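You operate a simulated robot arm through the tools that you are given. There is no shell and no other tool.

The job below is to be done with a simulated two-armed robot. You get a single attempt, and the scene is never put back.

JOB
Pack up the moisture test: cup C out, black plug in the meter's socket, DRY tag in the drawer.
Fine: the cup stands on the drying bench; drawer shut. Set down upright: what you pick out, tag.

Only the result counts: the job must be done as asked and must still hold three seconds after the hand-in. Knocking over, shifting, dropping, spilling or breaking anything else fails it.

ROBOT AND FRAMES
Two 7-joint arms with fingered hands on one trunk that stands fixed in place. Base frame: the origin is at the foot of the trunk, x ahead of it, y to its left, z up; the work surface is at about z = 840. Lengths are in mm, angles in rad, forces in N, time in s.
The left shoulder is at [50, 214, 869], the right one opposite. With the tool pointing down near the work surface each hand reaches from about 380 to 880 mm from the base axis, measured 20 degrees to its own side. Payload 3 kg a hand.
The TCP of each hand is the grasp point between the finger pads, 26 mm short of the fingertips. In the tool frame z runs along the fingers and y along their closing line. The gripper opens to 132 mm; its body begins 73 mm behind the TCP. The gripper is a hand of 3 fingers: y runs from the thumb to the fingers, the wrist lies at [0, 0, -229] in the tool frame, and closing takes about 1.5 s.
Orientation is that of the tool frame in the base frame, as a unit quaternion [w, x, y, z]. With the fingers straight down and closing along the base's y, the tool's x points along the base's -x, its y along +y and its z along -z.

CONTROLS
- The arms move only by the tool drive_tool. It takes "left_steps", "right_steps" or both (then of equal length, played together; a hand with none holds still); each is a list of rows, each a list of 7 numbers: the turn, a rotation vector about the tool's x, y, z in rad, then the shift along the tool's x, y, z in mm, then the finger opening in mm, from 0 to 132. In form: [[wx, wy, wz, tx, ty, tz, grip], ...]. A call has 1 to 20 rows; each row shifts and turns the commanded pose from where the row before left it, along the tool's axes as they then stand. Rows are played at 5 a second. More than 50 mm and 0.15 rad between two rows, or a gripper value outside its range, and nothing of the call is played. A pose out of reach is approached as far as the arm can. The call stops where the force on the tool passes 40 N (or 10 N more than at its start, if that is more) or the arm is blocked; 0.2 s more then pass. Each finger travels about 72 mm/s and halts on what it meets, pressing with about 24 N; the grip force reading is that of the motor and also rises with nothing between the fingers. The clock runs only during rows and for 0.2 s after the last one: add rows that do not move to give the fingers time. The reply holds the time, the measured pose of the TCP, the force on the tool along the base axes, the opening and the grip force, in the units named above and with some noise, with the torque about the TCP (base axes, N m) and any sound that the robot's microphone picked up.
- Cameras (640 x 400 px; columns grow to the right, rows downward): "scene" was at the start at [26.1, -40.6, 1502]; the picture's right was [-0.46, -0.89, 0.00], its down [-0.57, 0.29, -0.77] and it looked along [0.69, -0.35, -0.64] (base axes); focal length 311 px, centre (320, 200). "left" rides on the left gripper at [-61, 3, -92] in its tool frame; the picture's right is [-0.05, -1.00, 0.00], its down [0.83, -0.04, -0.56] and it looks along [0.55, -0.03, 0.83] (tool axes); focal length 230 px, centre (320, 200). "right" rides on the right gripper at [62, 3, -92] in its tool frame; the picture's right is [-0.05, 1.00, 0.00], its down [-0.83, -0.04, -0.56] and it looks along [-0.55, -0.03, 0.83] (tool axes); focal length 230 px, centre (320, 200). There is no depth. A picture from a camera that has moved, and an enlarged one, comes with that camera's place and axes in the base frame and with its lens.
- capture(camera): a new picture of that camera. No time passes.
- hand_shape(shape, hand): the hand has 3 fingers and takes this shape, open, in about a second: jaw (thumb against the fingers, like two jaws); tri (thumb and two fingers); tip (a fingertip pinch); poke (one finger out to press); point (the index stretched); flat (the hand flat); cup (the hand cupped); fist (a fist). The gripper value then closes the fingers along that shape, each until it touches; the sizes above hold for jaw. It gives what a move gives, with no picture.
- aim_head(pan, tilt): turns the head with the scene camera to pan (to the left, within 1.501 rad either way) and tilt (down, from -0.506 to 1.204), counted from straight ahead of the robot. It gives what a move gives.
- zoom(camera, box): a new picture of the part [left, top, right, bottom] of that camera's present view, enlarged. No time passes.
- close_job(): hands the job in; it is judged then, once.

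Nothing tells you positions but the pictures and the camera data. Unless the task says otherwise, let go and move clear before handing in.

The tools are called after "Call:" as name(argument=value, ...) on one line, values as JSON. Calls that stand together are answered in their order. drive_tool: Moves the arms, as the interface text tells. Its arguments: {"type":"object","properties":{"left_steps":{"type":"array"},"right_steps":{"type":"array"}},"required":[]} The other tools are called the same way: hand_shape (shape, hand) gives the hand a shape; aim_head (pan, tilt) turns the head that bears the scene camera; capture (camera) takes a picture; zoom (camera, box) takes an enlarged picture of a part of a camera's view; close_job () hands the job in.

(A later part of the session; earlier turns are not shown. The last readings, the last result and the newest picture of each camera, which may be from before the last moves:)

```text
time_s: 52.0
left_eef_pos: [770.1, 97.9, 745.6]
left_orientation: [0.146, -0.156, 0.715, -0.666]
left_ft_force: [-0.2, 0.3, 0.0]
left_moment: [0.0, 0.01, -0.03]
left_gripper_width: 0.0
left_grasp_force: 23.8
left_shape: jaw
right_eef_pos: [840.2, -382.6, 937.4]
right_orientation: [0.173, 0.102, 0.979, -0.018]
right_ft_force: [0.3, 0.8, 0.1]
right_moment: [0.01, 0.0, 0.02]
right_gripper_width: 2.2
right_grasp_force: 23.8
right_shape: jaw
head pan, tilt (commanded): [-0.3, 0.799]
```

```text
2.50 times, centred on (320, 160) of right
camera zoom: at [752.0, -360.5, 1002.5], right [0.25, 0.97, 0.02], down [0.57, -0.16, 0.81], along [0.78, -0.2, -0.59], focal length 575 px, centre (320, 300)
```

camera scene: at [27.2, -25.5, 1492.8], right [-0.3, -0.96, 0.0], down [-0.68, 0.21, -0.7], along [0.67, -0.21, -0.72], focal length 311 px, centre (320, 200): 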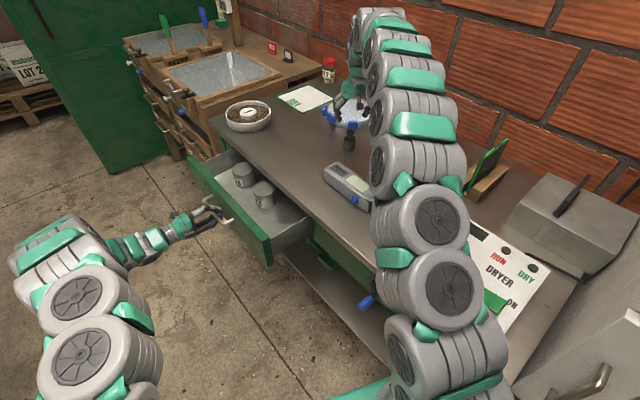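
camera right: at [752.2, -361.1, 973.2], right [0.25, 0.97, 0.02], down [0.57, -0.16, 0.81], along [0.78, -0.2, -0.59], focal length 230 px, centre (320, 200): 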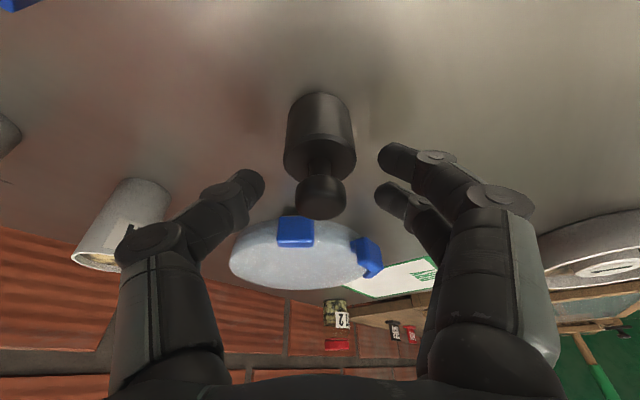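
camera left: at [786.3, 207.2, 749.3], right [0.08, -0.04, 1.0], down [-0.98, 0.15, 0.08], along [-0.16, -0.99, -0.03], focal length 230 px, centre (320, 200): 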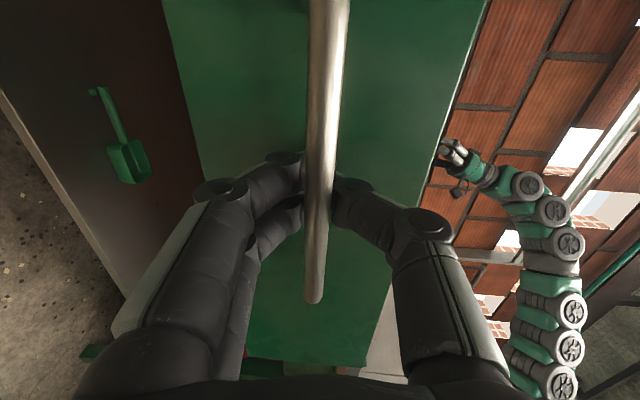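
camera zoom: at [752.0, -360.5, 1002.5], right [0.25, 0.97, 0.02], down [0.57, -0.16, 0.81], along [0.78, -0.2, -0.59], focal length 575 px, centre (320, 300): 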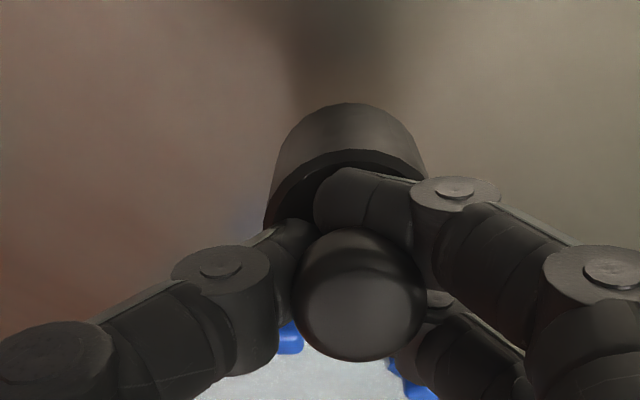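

The neck is now clamped firmly (24 N), with the plug a few degrees off vertical and a little off-centre. I'll raise it and carry it over the socket, then measure its pose there.

Call:
drive_tool(right_steps=[[0, 0, 0, -8, 0, -21.9, 0], [0, 0, 0, -8, 0, -21.9, 0], [0, 0, 0, -8, 0, -21.9, 0], [0, 0, 0, 20, -3, -7.3, 0], [0, 0, 0, 35, -5, -12.8, 0], [0, 0, 0, 36, -5.2, -13.1, 0], [0, 0, 0, 36, -5.2, -13.1, 0], [0, 0, 0, 36, -5.2, -13.1, 0], [0, 0, 0, 36, -5.2, -13.1, 0], [0, 0, 0, 36, -5.2, -13.1, 0], [0, 0, 0, 36, -5.2, -13.1, 0], [0, 0, 0, 24, -3, -8.8, 0], [0, 0, 0, 0, 0, 0, 0], [0, 0, 0, 0, 0, 0, 0]])

Call:
capture(camera="right")

Call:
capture(camera="scene")

```text
time_s: 55.0
left_eef_pos: [770.3, 98.7, 745.9]
left_orientation: [0.146, -0.157, 0.715, -0.666]
left_ft_force: [-0.1, -1.2, 1.0]
left_moment: [-0.01, 0.0, 0.0]
left_gripper_width: 0.0
left_grasp_force: 24.1
left_shape: jaw
right_eef_pos: [521.7, -359.0, 1009.4]
right_orientation: [0.172, 0.102, 0.98, -0.018]
right_ft_force: [-0.6, -0.3, -0.1]
right_moment: [-0.01, 0.0, -0.02]
right_gripper_width: 1.6
right_grasp_force: 24.3
right_shape: jaw
head pan, tilt (commanded): [-0.3, 0.799]
```

```text
taken
camera right: at [434.0, -337.4, 1073.6], right [0.25, 0.97, 0.02], down [0.57, -0.16, 0.81], along [0.78, -0.2, -0.59], focal length 230 px, centre (320, 200)
```

right: 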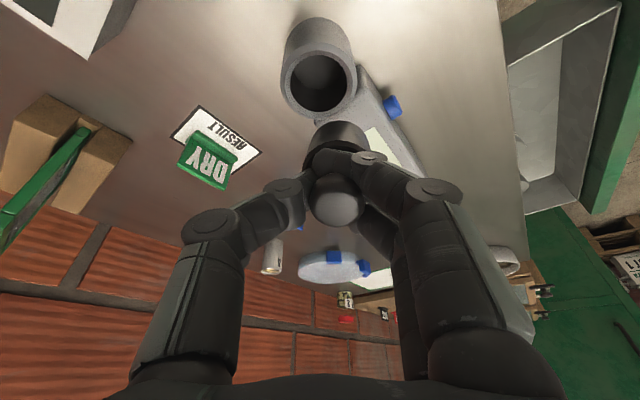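

```text
taken
camera scene: at [27.2, -25.6, 1492.8], right [-0.3, -0.96, 0.0], down [-0.68, 0.21, -0.7], along [0.67, -0.21, -0.72], focal length 311 px, centre (320, 200)
```

scene: 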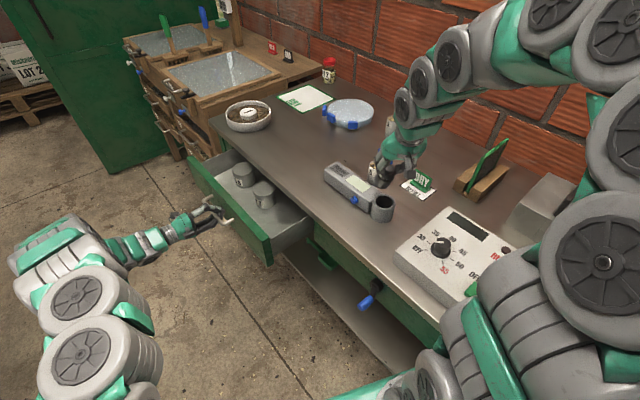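

Call:
zoom(camera="right", box=[240, 100, 440, 240])

Call:
zoom(camera="scene", box=[340, 130, 440, 225])

Call:
zoom(camera="right", box=[240, 0, 400, 110])

Call:
capture(camera="left")

```text
2.86 times, centred on (340, 170) of right
camera zoom: at [434.0, -337.4, 1073.6], right [0.25, 0.97, 0.02], down [0.57, -0.16, 0.81], along [0.78, -0.2, -0.59], focal length 657 px, centre (263, 286)
```

zoom: 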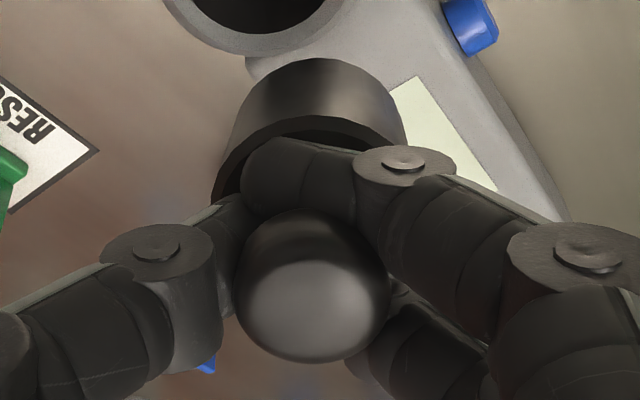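

```text
4.21 times, centred on (390, 178) of scene
camera zoom: at [27.2, -25.6, 1492.8], right [-0.3, -0.96, 0.0], down [-0.68, 0.21, -0.7], along [0.67, -0.21, -0.72], focal length 1309 px, centre (25, 295)
```

zoom: 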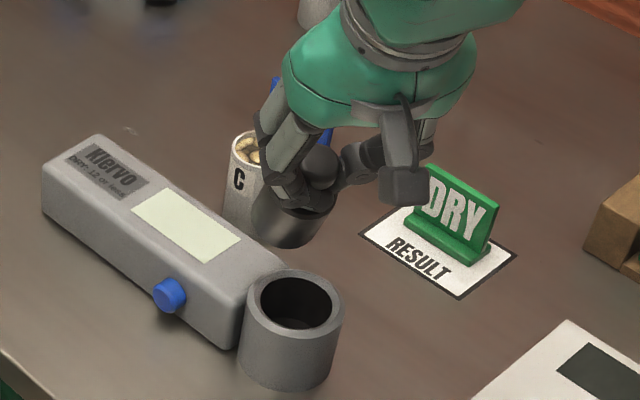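

```text
3.64 times, centred on (320, 55) of right
camera zoom: at [434.0, -337.4, 1073.6], right [0.25, 0.97, 0.02], down [0.57, -0.16, 0.81], along [0.78, -0.2, -0.59], focal length 837 px, centre (320, 727)
```

zoom: 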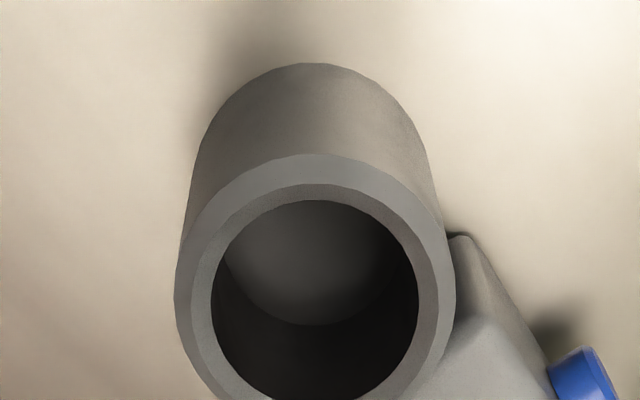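

```text
taken
camera left: at [786.3, 207.2, 749.3], right [0.08, -0.04, 1.0], down [-0.98, 0.15, 0.08], along [-0.16, -0.99, -0.03], focal length 230 px, centre (320, 200)
```

left: 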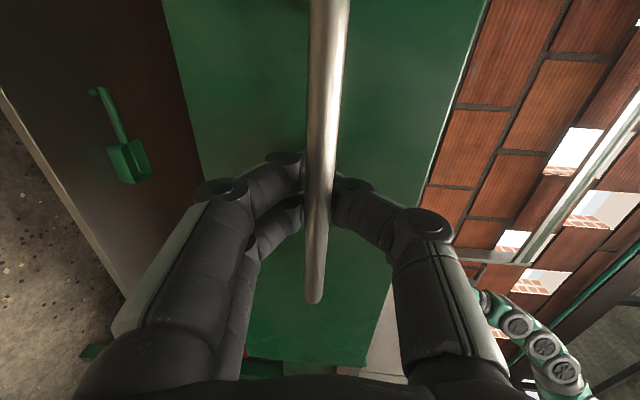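

The plug follows the hand's tilt (~16° forward) since the fingers clamp its neck. At the socket the hand can be vertical, so I'll rotate the hand upright to bring the plug vertical, plus a small side correction, and re-measure.

Call:
drive_tool(right_steps=[[0, 0.1, 0, 0, 0, 0, 0], [0, 0.1, 0, 0, 0, 0, 0], [0, 0.1, 0, 0, 0, 0, 0], [0.07, 0, 0, 0, 0, 0, 0], [0, 0, 0, 0, 0, 0, 0], [0, 0, 0, 0, 0, 0, 0]])

Call:
zoom(camera="right", box=[240, 60, 440, 240])

Call:
zoom(camera="scene", box=[340, 130, 440, 225])

```text
time_s: 56.4
left_eef_pos: [770.1, 98.1, 746.1]
left_orientation: [0.145, -0.157, 0.715, -0.665]
left_ft_force: [-0.1, 0.3, 0.4]
left_moment: [-0.01, 0.04, 0.02]
left_gripper_width: 0.0
left_grasp_force: 24.1
left_shape: jaw
right_eef_pos: [522.9, -358.8, 1009.7]
right_orientation: [0.02, 0.105, 0.994, -0.037]
right_ft_force: [0.7, 0.0, 0.6]
right_moment: [0.02, 0.01, 0.01]
right_gripper_width: 1.5
right_grasp_force: 24.3
right_shape: jaw
head pan, tilt (commanded): [-0.3, 0.799]
```

```text
2.22 times, centred on (340, 150) of right
camera zoom: at [459.4, -335.4, 1096.5], right [0.26, 0.96, -0.07], down [0.78, -0.17, 0.6], along [0.56, -0.21, -0.8], focal length 511 px, centre (276, 311)
```

zoom: 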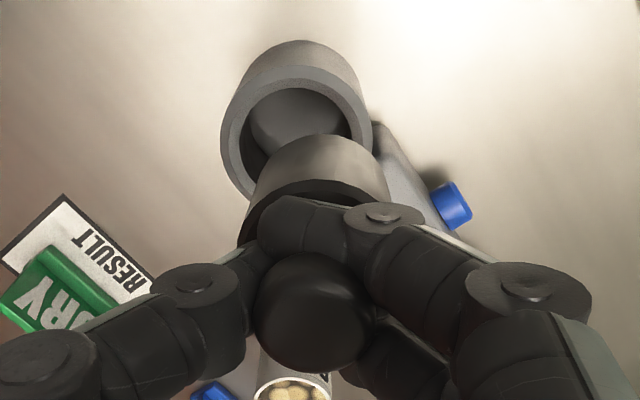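

```text
4.21 times, centred on (390, 178) of scene
camera zoom: at [27.2, -25.6, 1492.8], right [-0.3, -0.96, 0.0], down [-0.68, 0.21, -0.7], along [0.67, -0.21, -0.72], focal length 1309 px, centre (25, 295)
```

zoom: 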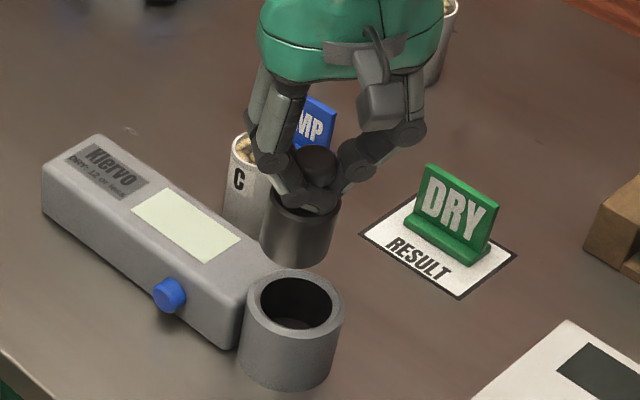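

The plug is now close to vertical. Its axis sits ≈8–9 mm to the +y side of the TCP; the socket centre is [525.8,-359.5]. I'll shift to bring the plug over the hole and lower to just above the rim, then verify.

Call:
drive_tool(right_steps=[[0, 0, 0, -0.5, -1.3, 12.6, 0], [0, 0, 0, -0.5, -1.3, 12.6, 0], [0, 0, 0, -0.5, -1.3, 12.6, 0], [0, 0, 0, -0.5, -1.4, 12.5, 0], [0, 0, 0, 0, 0, 0, 0]])

Call:
zoom(camera="right", box=[240, 60, 440, 240])

Call:
zoom(camera="scene", box=[340, 140, 440, 225])

```text
time_s: 57.6
left_eef_pos: [769.1, 98.1, 746.0]
left_orientation: [0.146, -0.156, 0.715, -0.665]
left_ft_force: [0.2, 0.1, 0.4]
left_moment: [0.0, 0.0, -0.02]
left_gripper_width: 0.0
left_grasp_force: 24.1
left_shape: jaw
right_eef_pos: [526.9, -367.8, 957.8]
right_orientation: [0.022, 0.104, 0.994, -0.037]
right_ft_force: [1.4, 0.0, 0.3]
right_moment: [0.03, 0.0, 0.01]
right_gripper_width: 1.3
right_grasp_force: 23.9
right_shape: jaw
head pan, tilt (commanded): [-0.3, 0.799]
```

```text
2.22 times, centred on (340, 150) of right
camera zoom: at [462.5, -345.8, 1045.2], right [0.26, 0.96, -0.07], down [0.78, -0.17, 0.6], along [0.56, -0.21, -0.8], focal length 511 px, centre (276, 311)
```

zoom: 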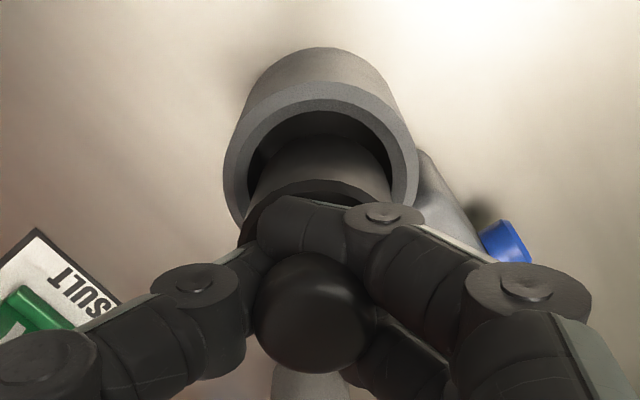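

```text
4.71 times, centred on (390, 182) of scene
camera zoom: at [27.2, -25.6, 1492.8], right [-0.3, -0.96, 0.0], down [-0.68, 0.21, -0.7], along [0.67, -0.21, -0.72], focal length 1463 px, centre (-9, 282)
```

zoom: 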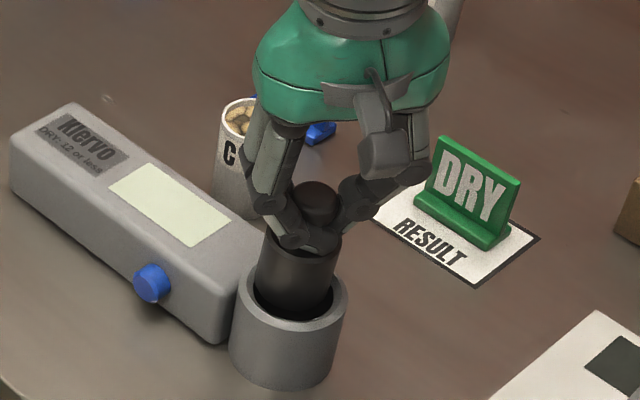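

The plug looks concentric with the socket mouth in both views. Lowering slowly with force monitoring.

Call:
drive_tool(right_steps=[[0, 0, 0, 0.24, 0.35, 4.98, 0], [0, 0, 0, 0.24, 0.35, 4.98, 0], [0, 0, 0, 0.24, 0.35, 4.98, 0], [0, 0, 0, 0, 0, 0, 0]])

Call:
zoom(camera="right", box=[240, 60, 440, 240])

Call:
zoom(camera="scene", box=[340, 140, 440, 225])

```text
time_s: 58.3
left_eef_pos: [769.5, 97.1, 746.1]
left_orientation: [0.147, -0.156, 0.715, -0.665]
left_ft_force: [0.0, 0.8, -0.4]
left_moment: [0.01, 0.0, 0.0]
left_gripper_width: 0.0
left_grasp_force: 24.1
left_shape: jaw
right_eef_pos: [527.4, -369.3, 952.3]
right_orientation: [0.024, 0.105, 0.993, -0.039]
right_ft_force: [-6.0, -0.6, 20.2]
right_moment: [-0.26, 0.05, -0.03]
right_gripper_width: 3.9
right_grasp_force: 23.7
right_shape: jaw
head pan, tilt (commanded): [-0.3, 0.799]
stopped in row 3 (right hand): the force on the tool passed its limit at 50 N (the readings are from after the stop); the commanded pose is now the measured one
```

```text
2.22 times, centred on (340, 150) of right
camera zoom: at [462.8, -346.1, 1039.4], right [0.26, 0.96, -0.07], down [0.78, -0.17, 0.6], along [0.57, -0.21, -0.8], focal length 511 px, centre (276, 311)
```

zoom: 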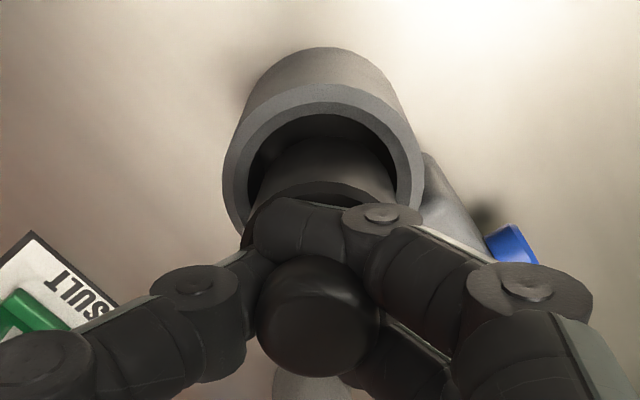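

```text
4.71 times, centred on (390, 182) of scene
camera zoom: at [26.9, -25.4, 1492.8], right [-0.3, -0.96, 0.0], down [-0.68, 0.21, -0.7], along [0.67, -0.21, -0.72], focal length 1463 px, centre (-9, 282)
```

zoom: 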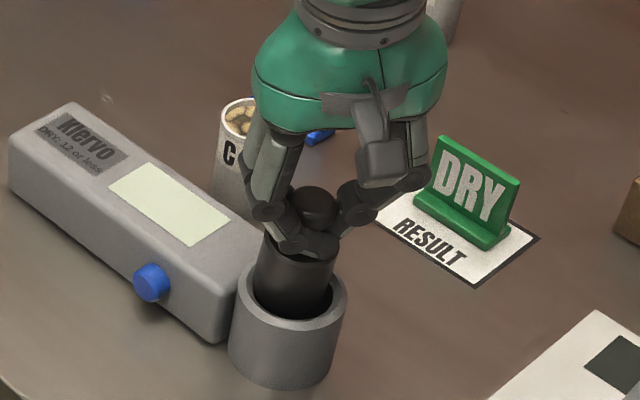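

The plug touched the rim (stopped, ~20 N residual). I'll back off straight up a few millimetres and re-measure before trying again more gently.

Call:
drive_tool(right_steps=[[0, 0, 0, -0.24, -0.35, -4.98, 0], [0, 0, 0, -0.24, -0.35, -4.98, 0], [0, 0, 0, -0.48, -0.69, -9.97, 0], [0, 0, 0, -0.48, -0.69, -9.97, 0], [0, 0, 0, 0, 0, 0, 0], [0, 0, 0, 0, 0, 0, 0]])

Call:
zoom(camera="right", box=[260, 70, 420, 190])

Call:
zoom(camera="right", box=[240, 140, 440, 260])

Call:
zoom(camera="scene", box=[350, 150, 430, 225])

```text
time_s: 59.7
left_eef_pos: [769.8, 98.8, 745.8]
left_orientation: [0.146, -0.156, 0.715, -0.665]
left_ft_force: [-0.1, -0.3, -0.9]
left_moment: [0.0, -0.01, 0.04]
left_gripper_width: 0.0
left_grasp_force: 24.5
left_shape: jaw
right_eef_pos: [525.5, -369.1, 981.1]
right_orientation: [0.024, 0.106, 0.993, -0.039]
right_ft_force: [-0.1, 0.4, -0.5]
right_moment: [-0.03, 0.0, -0.02]
right_gripper_width: 1.2
right_grasp_force: 23.9
right_shape: jaw
head pan, tilt (commanded): [-0.3, 0.799]
```

```text
3.33 times, centred on (340, 130) of right
camera zoom: at [462.5, -345.4, 1068.6], right [0.26, 0.96, -0.07], down [0.78, -0.17, 0.6], along [0.57, -0.21, -0.8], focal length 767 px, centre (253, 433)
```

zoom: 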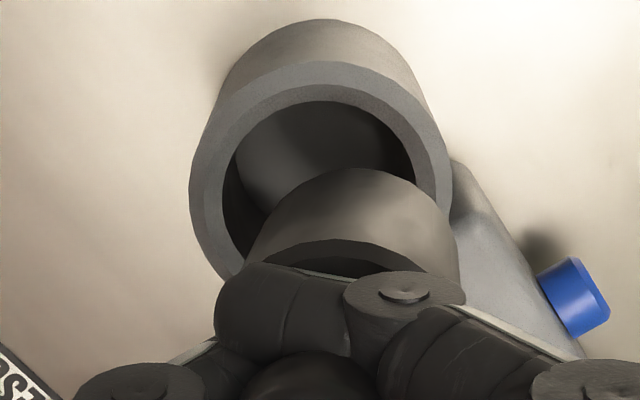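

```text
3.20 times, centred on (340, 200) of right
camera zoom: at [462.5, -345.4, 1068.6], right [0.26, 0.96, -0.07], down [0.78, -0.17, 0.6], along [0.57, -0.21, -0.8], focal length 736 px, centre (256, 200)
```

zoom: 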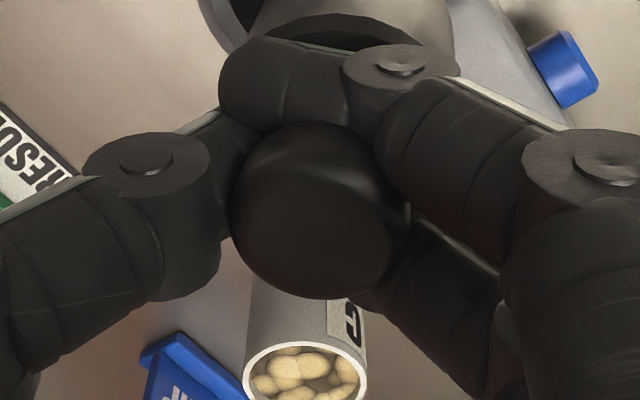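

```text
5.33 times, centred on (390, 188) of scene
camera zoom: at [27.2, -25.6, 1492.8], right [-0.3, -0.96, 0.0], down [-0.68, 0.21, -0.7], along [0.67, -0.21, -0.72], focal length 1658 px, centre (-53, 267)
```

zoom: 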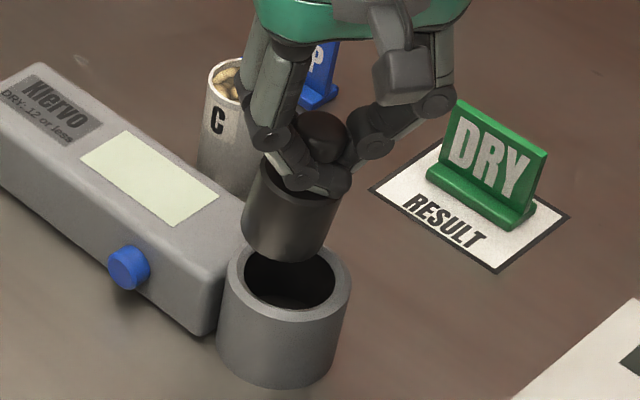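

Call:
zoom(camera="right", box=[300, 100, 412, 170])

Call:
zoom(camera="scene", box=[370, 160, 430, 200])

```text
5.71 times, centred on (356, 135) of right
camera zoom: at [462.5, -345.4, 1068.6], right [0.26, 0.96, -0.07], down [0.78, -0.17, 0.6], along [0.57, -0.21, -0.8], focal length 1315 px, centre (114, 571)
```

zoom: 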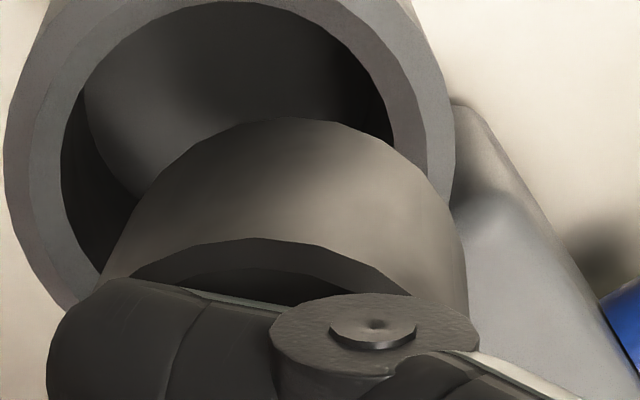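

```text
10.00 times, centred on (400, 180) of scene
camera zoom: at [27.2, -25.6, 1492.8], right [-0.3, -0.96, 0.0], down [-0.68, 0.21, -0.7], along [0.67, -0.21, -0.72], focal length 3109 px, centre (-480, 400)
```

zoom: 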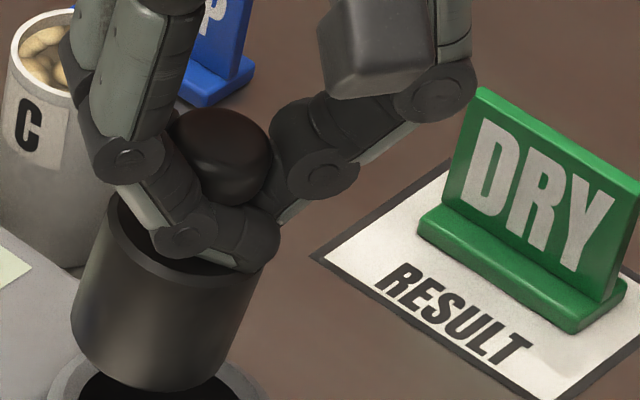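

The close-up shows the plug leaning ~7° with its bottom toward +y, which is why its edge caught. I'll rotate the hand to correct that (and ~2° forward lean), still above the socket, then re-check.

Call:
drive_tool(right_steps=[[0.06, 0, 0, 0, 0, 0, 0], [0.06, 0, 0, 0, 0, 0, 0], [0, 0.035, 0, 0, 0, 0, 0], [0, 0, 0, 0, 0, 0, 0], [0, 0, 0, 0, 0, 0, 0]])

Call:
zoom(camera="right", box=[276, 70, 436, 170])

Call:
zoom(camera="scene", box=[360, 160, 430, 204])

Call:
zoom(camera="right", box=[240, 140, 440, 260])

```text
time_s: 60.9
left_eef_pos: [768.8, 97.8, 746.0]
left_orientation: [0.146, -0.157, 0.715, -0.665]
left_ft_force: [-0.3, -0.3, 0.3]
left_moment: [0.01, 0.02, 0.02]
left_gripper_width: 0.3
left_grasp_force: 23.7
left_shape: jaw
right_eef_pos: [527.6, -368.4, 981.4]
right_orientation: [0.0, 0.108, 0.99, -0.096]
right_ft_force: [-0.1, -0.3, 0.2]
right_moment: [0.01, 0.0, -0.03]
right_gripper_width: 0.8
right_grasp_force: 23.3
right_shape: jaw
head pan, tilt (commanded): [-0.3, 0.799]
```

```text
4.00 times, centred on (356, 120) of right
camera zoom: at [468.4, -334.8, 1069.0], right [0.26, 0.95, -0.19], down [0.81, -0.11, 0.57], along [0.52, -0.3, -0.8], focal length 920 px, centre (176, 520)
```

zoom: 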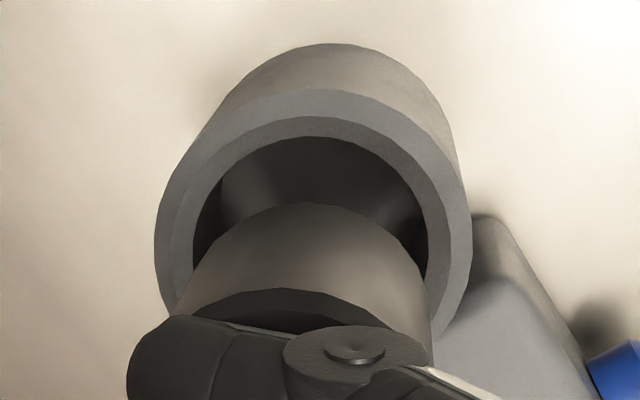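

```text
9.09 times, centred on (395, 182) of scene
camera zoom: at [27.2, -25.6, 1492.8], right [-0.3, -0.96, 0.0], down [-0.68, 0.21, -0.7], along [0.67, -0.21, -0.72], focal length 2826 px, centre (-362, 364)
```

zoom: 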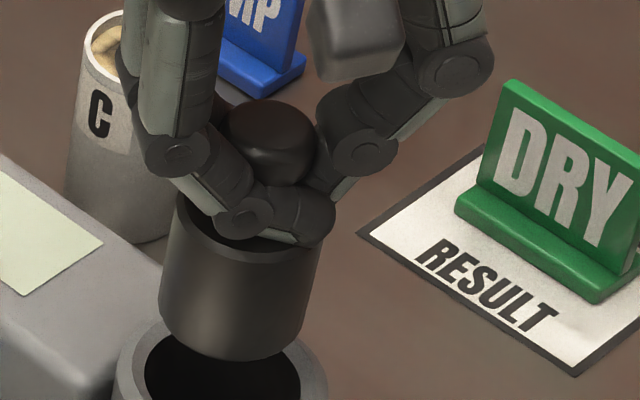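

```text
3.20 times, centred on (340, 200) of right
camera zoom: at [468.4, -334.8, 1069.0], right [0.26, 0.95, -0.19], down [0.81, -0.11, 0.57], along [0.52, -0.3, -0.8], focal length 736 px, centre (256, 200)
```

zoom: 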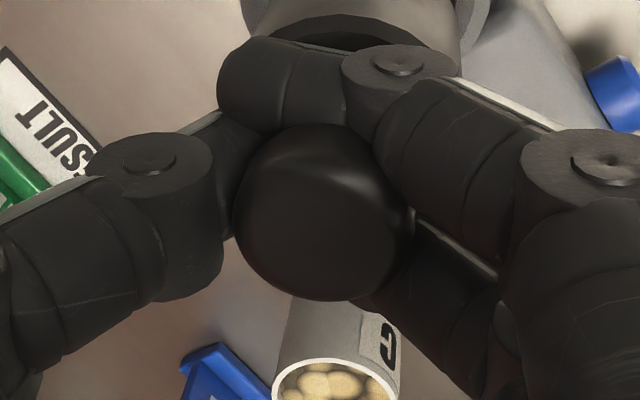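

The plug is now upright in both views, and about [+1,+1.8] mm off the socket centre. I'll correct that and lower to just above the rim.

Call:
drive_tool(right_steps=[[0, 0, 0, 0.32, 1.08, 9, 0], [0, 0, 0, 0.32, 1.08, 9, 0], [0, 0, 0, 0.32, 1.08, 8.9, 0], [0, 0, 0, 0, 0, 0, 0], [0, 0, 0, 0, 0, 0, 0]])

Call:
zoom(camera="right", box=[276, 70, 436, 170])

Call:
zoom(camera="scene", box=[360, 170, 430, 224])

```text
time_s: 62.1
left_eef_pos: [769.3, 97.6, 745.7]
left_orientation: [0.146, -0.156, 0.715, -0.665]
left_ft_force: [0.1, 0.6, 0.1]
left_moment: [0.02, 0.0, 0.0]
left_gripper_width: 0.0
left_grasp_force: 23.6
left_shape: jaw
right_eef_pos: [525.2, -368.7, 957.1]
right_orientation: [-0.001, 0.108, 0.989, -0.097]
right_ft_force: [-0.2, -0.3, -0.8]
right_moment: [0.01, -0.01, 0.01]
right_gripper_width: 0.5
right_grasp_force: 23.7
right_shape: jaw
head pan, tilt (commanded): [-0.3, 0.799]
```

```text
4.00 times, centred on (356, 120) of right
camera zoom: at [466.5, -336.0, 1043.8], right [0.26, 0.95, -0.19], down [0.81, -0.11, 0.57], along [0.52, -0.3, -0.8], focal length 920 px, centre (176, 520)
```

zoom: 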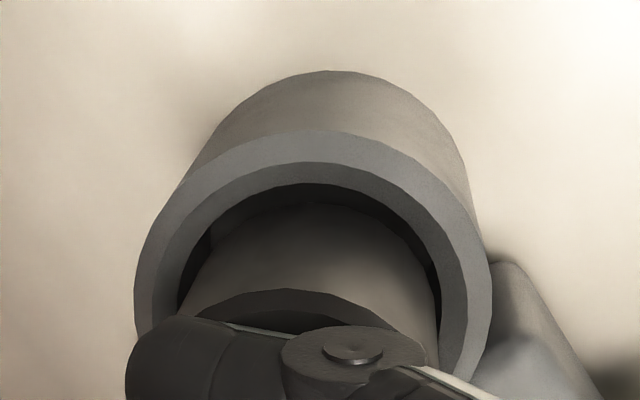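

```text
7.41 times, centred on (395, 197) of scene
camera zoom: at [27.2, -25.6, 1492.8], right [-0.3, -0.96, 0.0], down [-0.68, 0.21, -0.7], along [0.67, -0.21, -0.72], focal length 2303 px, centre (-236, 222)
```

zoom: 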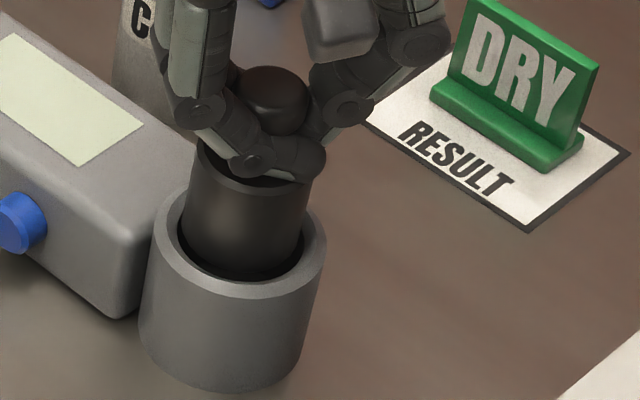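

Call:
zoom(camera="scene", box=[372, 186, 408, 212])

Call:
zoom(camera="right", box=[306, 104, 396, 160])

```text
15.38 times, centred on (390, 199) of scene
camera zoom: at [27.2, -25.6, 1492.8], right [-0.3, -0.96, 0.0], down [-0.68, 0.21, -0.7], along [0.67, -0.21, -0.72], focal length 4783 px, centre (-757, 215)
```

zoom: 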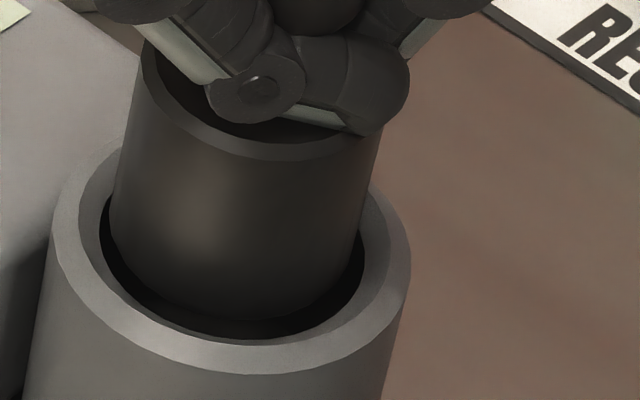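

```text
7.11 times, centred on (351, 132) of right
camera zoom: at [466.5, -336.0, 1043.8], right [0.26, 0.95, -0.19], down [0.81, -0.11, 0.57], along [0.52, -0.3, -0.8], focal length 1636 px, centre (100, 684)
```

zoom: 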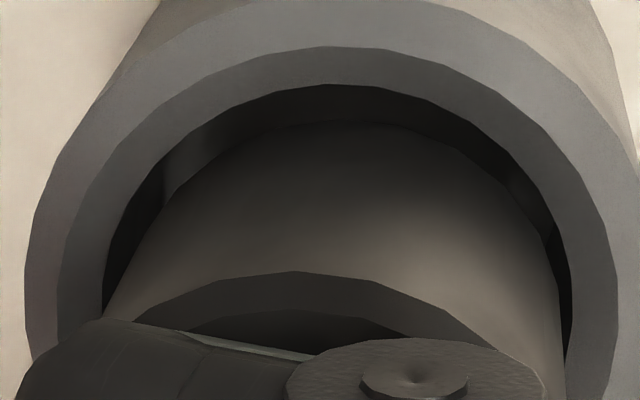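

The views together show the plug's bottom already in the mouth's chamfer, about 1.3 mm too far forward. I'll nudge it back and lower in very small steps.

Call:
drive_tool(right_steps=[[0, 0, 0, 1.2, -0.1, 0, 0], [0, 0, 0, 0.03, 0.28, 1.47, 0], [0, 0, 0, 0.03, 0.28, 1.47, 0], [0, 0, 0, 0, 0, 0, 0]])

Call:
zoom(camera="scene", box=[372, 186, 408, 212])

Call:
zoom(camera="right", box=[306, 104, 396, 160])

```text
time_s: 63.1
left_eef_pos: [769.7, 97.9, 745.2]
left_orientation: [0.145, -0.156, 0.715, -0.665]
left_ft_force: [-0.7, 1.0, -0.8]
left_moment: [0.0, 0.02, -0.03]
left_gripper_width: 0.0
left_grasp_force: 23.6
left_shape: jaw
right_eef_pos: [524.2, -369.0, 951.7]
right_orientation: [0.0, 0.108, 0.99, -0.095]
right_ft_force: [-0.2, 0.2, 0.2]
right_moment: [0.01, -0.03, -0.02]
right_gripper_width: 0.7
right_grasp_force: 23.8
right_shape: jaw
head pan, tilt (commanded): [-0.3, 0.799]
```

```text
15.38 times, centred on (390, 199) of scene
camera zoom: at [27.2, -25.6, 1492.8], right [-0.3, -0.96, 0.0], down [-0.68, 0.21, -0.7], along [0.67, -0.21, -0.72], focal length 4783 px, centre (-757, 215)
```

zoom: 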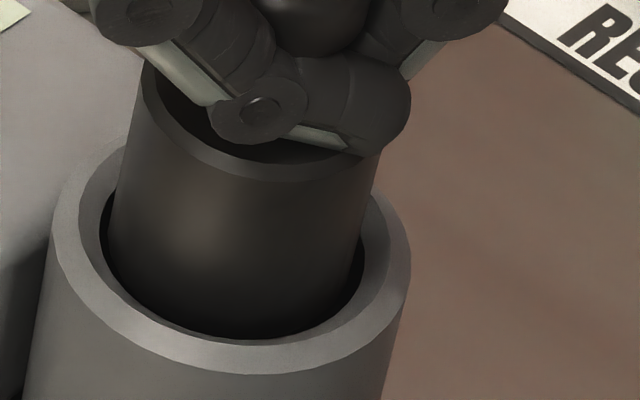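

```text
7.11 times, centred on (351, 132) of right
camera zoom: at [465.8, -336.7, 1039.4], right [0.26, 0.95, -0.19], down [0.81, -0.11, 0.57], along [0.52, -0.3, -0.8], focal length 1636 px, centre (100, 684)
```

zoom: 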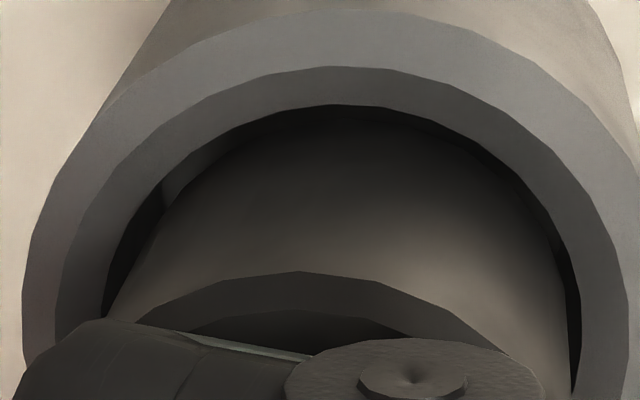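

No contact force yet and the plug's bottom edge is at the hole edge. Continuing down gently.

Call:
drive_tool(right_steps=[[0, 0, 0, 0.03, 0.28, 1.47, 0], [0, 0, 0, 0.03, 0.28, 1.47, 0], [0, 0, 0, 0, 0, 0, 0]])

Call:
zoom(camera="scene", box=[372, 186, 408, 212])

```text
time_s: 63.9
left_eef_pos: [769.7, 99.1, 746.3]
left_orientation: [0.145, -0.157, 0.715, -0.666]
left_ft_force: [-0.3, 0.0, 0.1]
left_moment: [0.01, 0.0, 0.04]
left_gripper_width: 0.1
left_grasp_force: 23.6
left_shape: jaw
right_eef_pos: [524.4, -370.8, 949.9]
right_orientation: [-0.001, 0.109, 0.989, -0.097]
right_ft_force: [0.1, 0.3, 0.4]
right_moment: [0.01, 0.0, -0.03]
right_gripper_width: 0.5
right_grasp_force: 24.1
right_shape: jaw
head pan, tilt (commanded): [-0.3, 0.799]
```

```text
15.38 times, centred on (390, 199) of scene
camera zoom: at [27.2, -25.6, 1492.8], right [-0.3, -0.96, 0.0], down [-0.68, 0.21, -0.7], along [0.67, -0.21, -0.72], focal length 4783 px, centre (-757, 215)
```

zoom: 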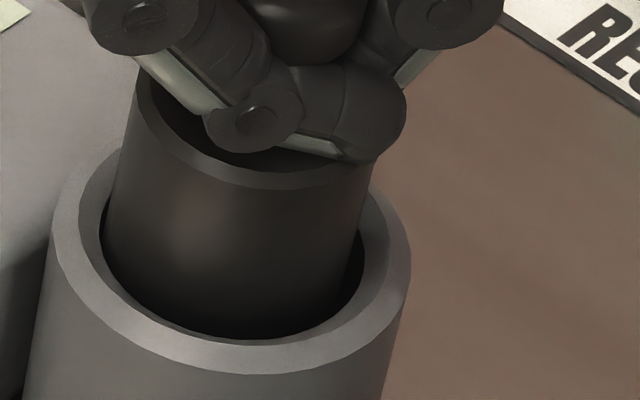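

Slightly off to the +y side by ~0.9 mm; correcting and continuing down in small steps.

Call:
drive_tool(right_steps=[[0, 0, 0, 0.02, -0.81, 0.16, 0], [0, 0, 0, 0.03, 0.28, 1.47, 0], [0, 0, 0, 0.03, 0.28, 1.47, 0], [0, 0, 0, 0, 0, 0, 0]])

Call:
zoom(camera="scene", box=[372, 186, 408, 212])

Call:
zoom(camera="right", box=[306, 104, 396, 160])

```text
time_s: 64.9
left_eef_pos: [769.5, 97.9, 745.7]
left_orientation: [0.145, -0.157, 0.715, -0.666]
left_ft_force: [0.7, 0.4, -0.5]
left_moment: [0.0, -0.01, -0.02]
left_gripper_width: 0.1
left_grasp_force: 23.6
left_shape: jaw
right_eef_pos: [525.0, -370.4, 946.1]
right_orientation: [-0.001, 0.109, 0.989, -0.096]
right_ft_force: [0.2, 0.1, -0.4]
right_moment: [0.01, 0.0, -0.03]
right_gripper_width: 0.4
right_grasp_force: 23.9
right_shape: jaw
head pan, tilt (commanded): [-0.3, 0.799]
```

```text
15.38 times, centred on (390, 199) of scene
camera zoom: at [27.2, -25.6, 1492.8], right [-0.3, -0.96, 0.0], down [-0.68, 0.21, -0.7], along [0.67, -0.21, -0.72], focal length 4783 px, centre (-757, 215)
```

zoom: 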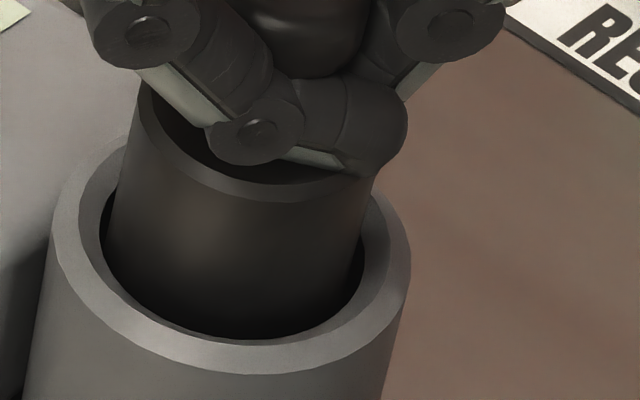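

```text
7.11 times, centred on (351, 132) of right
camera zoom: at [466.6, -337.5, 1033.3], right [0.26, 0.95, -0.19], down [0.81, -0.11, 0.57], along [0.52, -0.3, -0.8], focal length 1636 px, centre (100, 684)
```

zoom: 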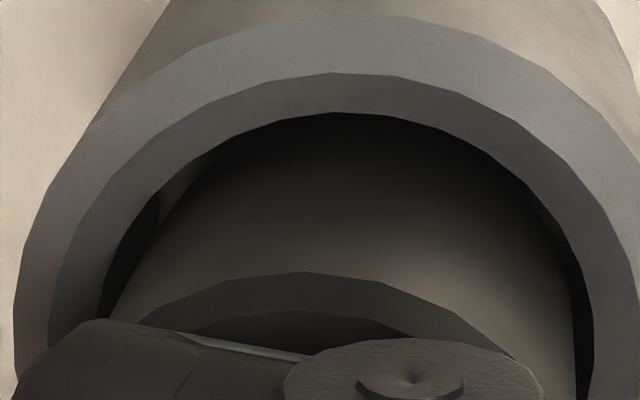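

The plug is entering freely with no contact force. Continuing down.

Call:
drive_tool(right_steps=[[0, 0, 0, 0.01, -0.4, 0.08, 0], [0, 0, 0, 0.03, 0.28, 1.47, 0], [0, 0, 0, 0.03, 0.28, 1.47, 0], [0, 0, 0, 0.03, 0.28, 1.47, 0], [0, 0, 0, 0, 0, 0, 0]])

Call:
zoom(camera="scene", box=[372, 186, 408, 212])

Call:
zoom(camera="right", box=[306, 104, 396, 160])

```text
time_s: 66.1
left_eef_pos: [769.2, 98.0, 745.0]
left_orientation: [0.146, -0.157, 0.715, -0.665]
left_ft_force: [-0.6, 1.2, -0.2]
left_moment: [0.01, 0.02, 0.02]
left_gripper_width: 0.0
left_grasp_force: 24.2
left_shape: jaw
right_eef_pos: [524.1, -371.3, 939.5]
right_orientation: [-0.001, 0.109, 0.989, -0.096]
right_ft_force: [-0.2, -0.6, 0.4]
right_moment: [-0.01, -0.01, -0.02]
right_gripper_width: 0.6
right_grasp_force: 24.1
right_shape: jaw
head pan, tilt (commanded): [-0.3, 0.799]
```

```text
15.38 times, centred on (390, 199) of scene
camera zoom: at [27.2, -25.6, 1492.8], right [-0.3, -0.96, 0.0], down [-0.68, 0.21, -0.7], along [0.67, -0.21, -0.72], focal length 4783 px, centre (-757, 215)
```

zoom: 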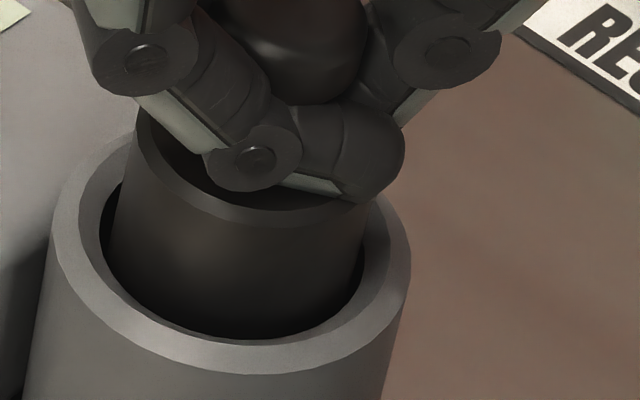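

```text
7.11 times, centred on (351, 132) of right
camera zoom: at [466.2, -337.9, 1027.4], right [0.26, 0.95, -0.19], down [0.81, -0.11, 0.57], along [0.52, -0.3, -0.8], focal length 1636 px, centre (100, 684)
```

zoom: 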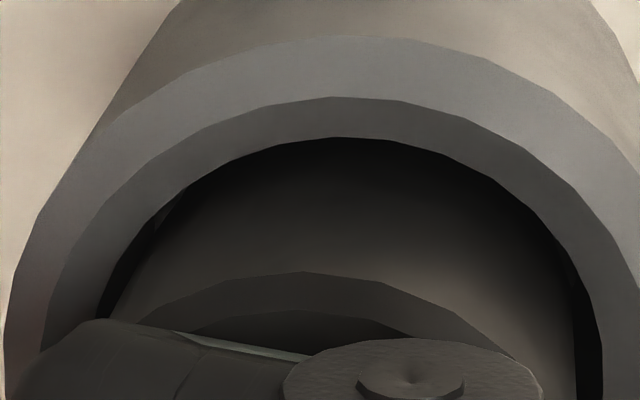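

Call:
drive_tool(right_steps=[[0, 0, 0, 0.04, 0.38, 1.96, 0], [0, 0, 0, 0.04, 0.38, 1.96, 0], [0, 0, 0, 0.04, 0.38, 1.96, 0], [0, 0, 0, 0.04, 0.38, 1.96, 0], [0, 0, 0, 0, 0, 0, 0]])

Call:
zoom(camera="scene", box=[366, 176, 414, 212])

Call:
zoom(camera="right", box=[286, 104, 416, 180])

```text
time_s: 67.3
left_eef_pos: [769.3, 98.5, 746.2]
left_orientation: [0.146, -0.157, 0.715, -0.666]
left_ft_force: [0.3, -0.3, 0.7]
left_moment: [0.0, 0.0, -0.02]
left_gripper_width: 0.0
left_grasp_force: 24.6
left_shape: jaw
right_eef_pos: [524.8, -371.2, 933.3]
right_orientation: [-0.001, 0.108, 0.99, -0.096]
right_ft_force: [0.3, 1.1, -0.3]
right_moment: [0.03, -0.01, 0.01]
right_gripper_width: 0.2
right_grasp_force: 24.5
right_shape: jaw
head pan, tilt (commanded): [-0.3, 0.799]
```

```text
11.11 times, centred on (390, 194) of scene
camera zoom: at [27.2, -25.6, 1492.8], right [-0.3, -0.96, 0.0], down [-0.68, 0.21, -0.7], along [0.67, -0.21, -0.72], focal length 3454 px, centre (-458, 267)
```

zoom: 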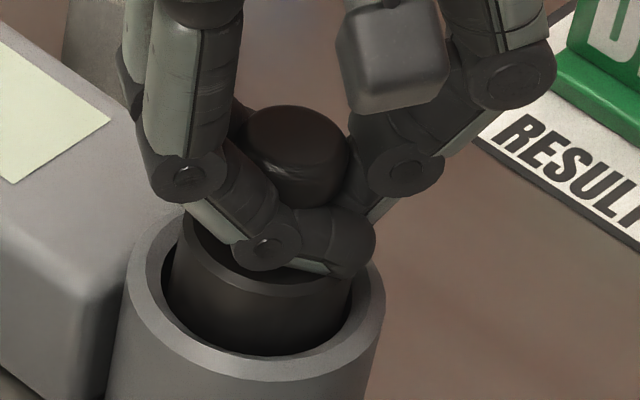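

```text
4.92 times, centred on (351, 142) of right
camera zoom: at [466.3, -337.8, 1020.4], right [0.26, 0.95, -0.19], down [0.81, -0.11, 0.57], along [0.52, -0.3, -0.8], focal length 1133 px, centre (167, 486)
```

zoom: 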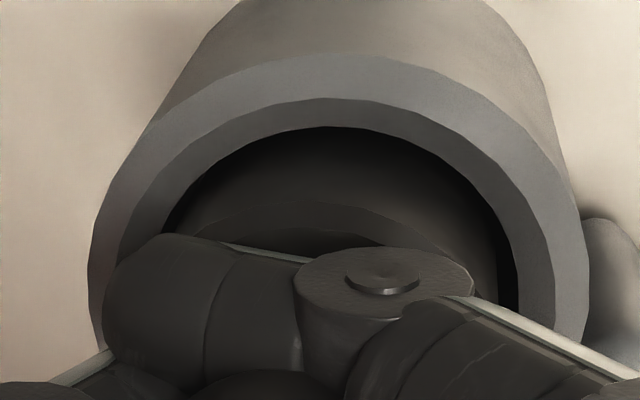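

Call:
drive_tool(right_steps=[[0, 0, 0, 0.04, 0.38, 1.96, 0], [0, 0, 0, 0.04, 0.38, 1.96, 0], [0, 0, 0, 0.04, 0.38, 1.96, 0], [0, 0, 0, 0, 0, 0, 0]])

Call:
zoom(camera="scene", box=[366, 176, 414, 212])

Call:
zoom(camera="right", box=[286, 104, 416, 180])

```text
time_s: 68.3
left_eef_pos: [769.7, 97.8, 746.7]
left_orientation: [0.146, -0.157, 0.715, -0.665]
left_ft_force: [0.0, 1.3, -0.3]
left_moment: [0.01, -0.01, 0.01]
left_gripper_width: 0.0
left_grasp_force: 24.4
left_shape: jaw
right_eef_pos: [525.4, -371.2, 927.1]
right_orientation: [0.0, 0.108, 0.989, -0.097]
right_ft_force: [-0.2, -0.5, -0.7]
right_moment: [-0.01, 0.0, 0.01]
right_gripper_width: 0.4
right_grasp_force: 23.4
right_shape: jaw
head pan, tilt (commanded): [-0.3, 0.799]
```

```text
11.11 times, centred on (390, 194) of scene
camera zoom: at [27.2, -25.6, 1492.8], right [-0.3, -0.96, 0.0], down [-0.68, 0.21, -0.7], along [0.67, -0.21, -0.72], focal length 3454 px, centre (-458, 267)
```

zoom: 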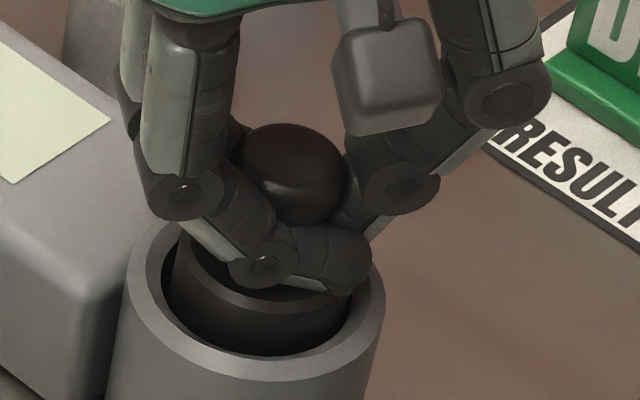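

```text
4.92 times, centred on (351, 142) of right
camera zoom: at [466.7, -338.2, 1014.0], right [0.26, 0.95, -0.19], down [0.81, -0.11, 0.57], along [0.52, -0.3, -0.8], focal length 1133 px, centre (167, 486)
```

zoom: 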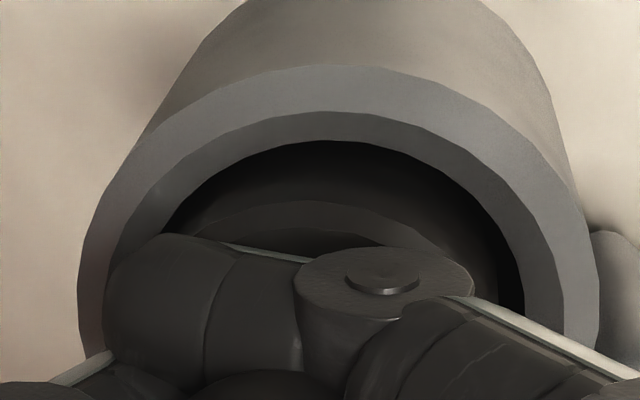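

Call:
drive_tool(right_steps=[[0, 0, 0, 0.03, 0.28, 1.47, 0], [0, 0, 0, 0.03, 0.28, 1.47, 0], [0, 0, 0, 0, 0, 0, 0]])

Call:
zoom(camera="scene", box=[366, 176, 414, 212])

```text
time_s: 69.1
left_eef_pos: [770.0, 99.9, 745.7]
left_orientation: [0.145, -0.155, 0.716, -0.665]
left_ft_force: [0.0, 0.6, -0.3]
left_moment: [-0.02, 0.01, -0.01]
left_gripper_width: 0.1
left_grasp_force: 23.9
left_shape: jaw
right_eef_pos: [524.7, -372.4, 923.8]
right_orientation: [-0.001, 0.108, 0.989, -0.096]
right_ft_force: [-0.5, 0.2, -0.6]
right_moment: [-0.04, 0.02, 0.0]
right_gripper_width: 0.3
right_grasp_force: 23.3
right_shape: jaw
head pan, tilt (commanded): [-0.3, 0.799]
```

```text
11.11 times, centred on (390, 194) of scene
camera zoom: at [27.2, -25.6, 1492.8], right [-0.3, -0.96, 0.0], down [-0.68, 0.21, -0.7], along [0.67, -0.21, -0.72], focal length 3454 px, centre (-458, 267)
```

zoom: 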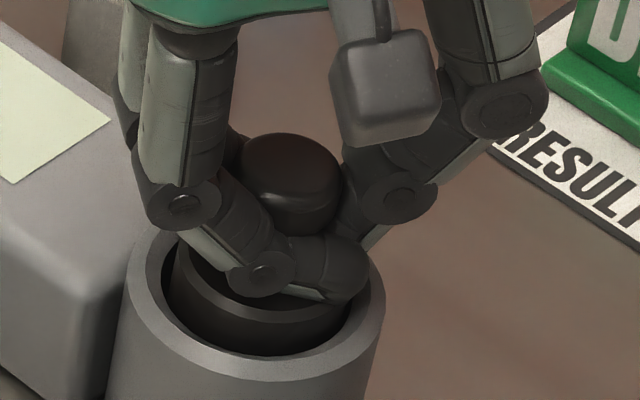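

Call:
drive_tool(right_steps=[[0, 0, 0, 0.03, 0.28, 1.47, 0], [0, 0, 0, 0.03, 0.28, 1.47, 0], [0, 0, 0, 0, 0, 0, 0]])

Call:
zoom(camera="scene", box=[366, 176, 414, 212])

Call:
zoom(camera="right", box=[286, 104, 416, 180])

```text
time_s: 69.9
left_eef_pos: [769.4, 98.4, 745.7]
left_orientation: [0.146, -0.156, 0.715, -0.666]
left_ft_force: [0.1, 0.5, -0.4]
left_moment: [0.01, 0.01, 0.02]
left_gripper_width: 0.0
left_grasp_force: 24.1
left_shape: jaw
right_eef_pos: [524.7, -369.7, 920.3]
right_orientation: [-0.001, 0.109, 0.989, -0.095]
right_ft_force: [0.8, -0.2, -0.6]
right_moment: [0.0, 0.0, 0.03]
right_gripper_width: 0.5
right_grasp_force: 24.0
right_shape: jaw
head pan, tilt (commanded): [-0.3, 0.799]
```

```text
11.11 times, centred on (390, 194) of scene
camera zoom: at [27.2, -25.6, 1492.8], right [-0.3, -0.96, 0.0], down [-0.68, 0.21, -0.7], along [0.67, -0.21, -0.72], focal length 3454 px, centre (-458, 267)
```

zoom: 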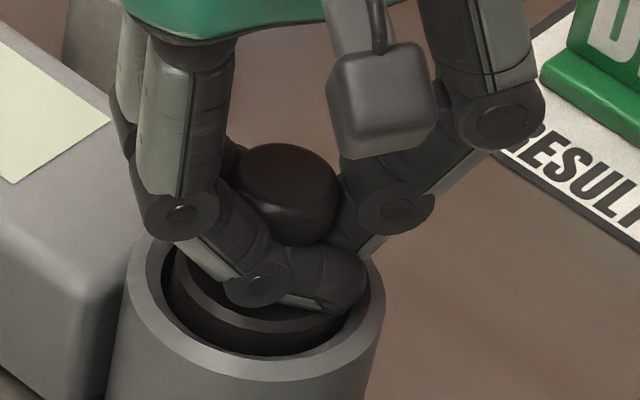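

```text
4.92 times, centred on (351, 142) of right
camera zoom: at [466.2, -337.8, 1008.1], right [0.26, 0.95, -0.19], down [0.81, -0.11, 0.57], along [0.52, -0.3, -0.8], focal length 1133 px, centre (167, 486)
```

zoom: 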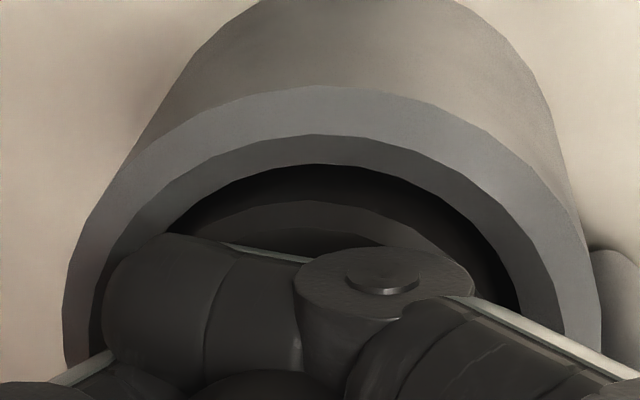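

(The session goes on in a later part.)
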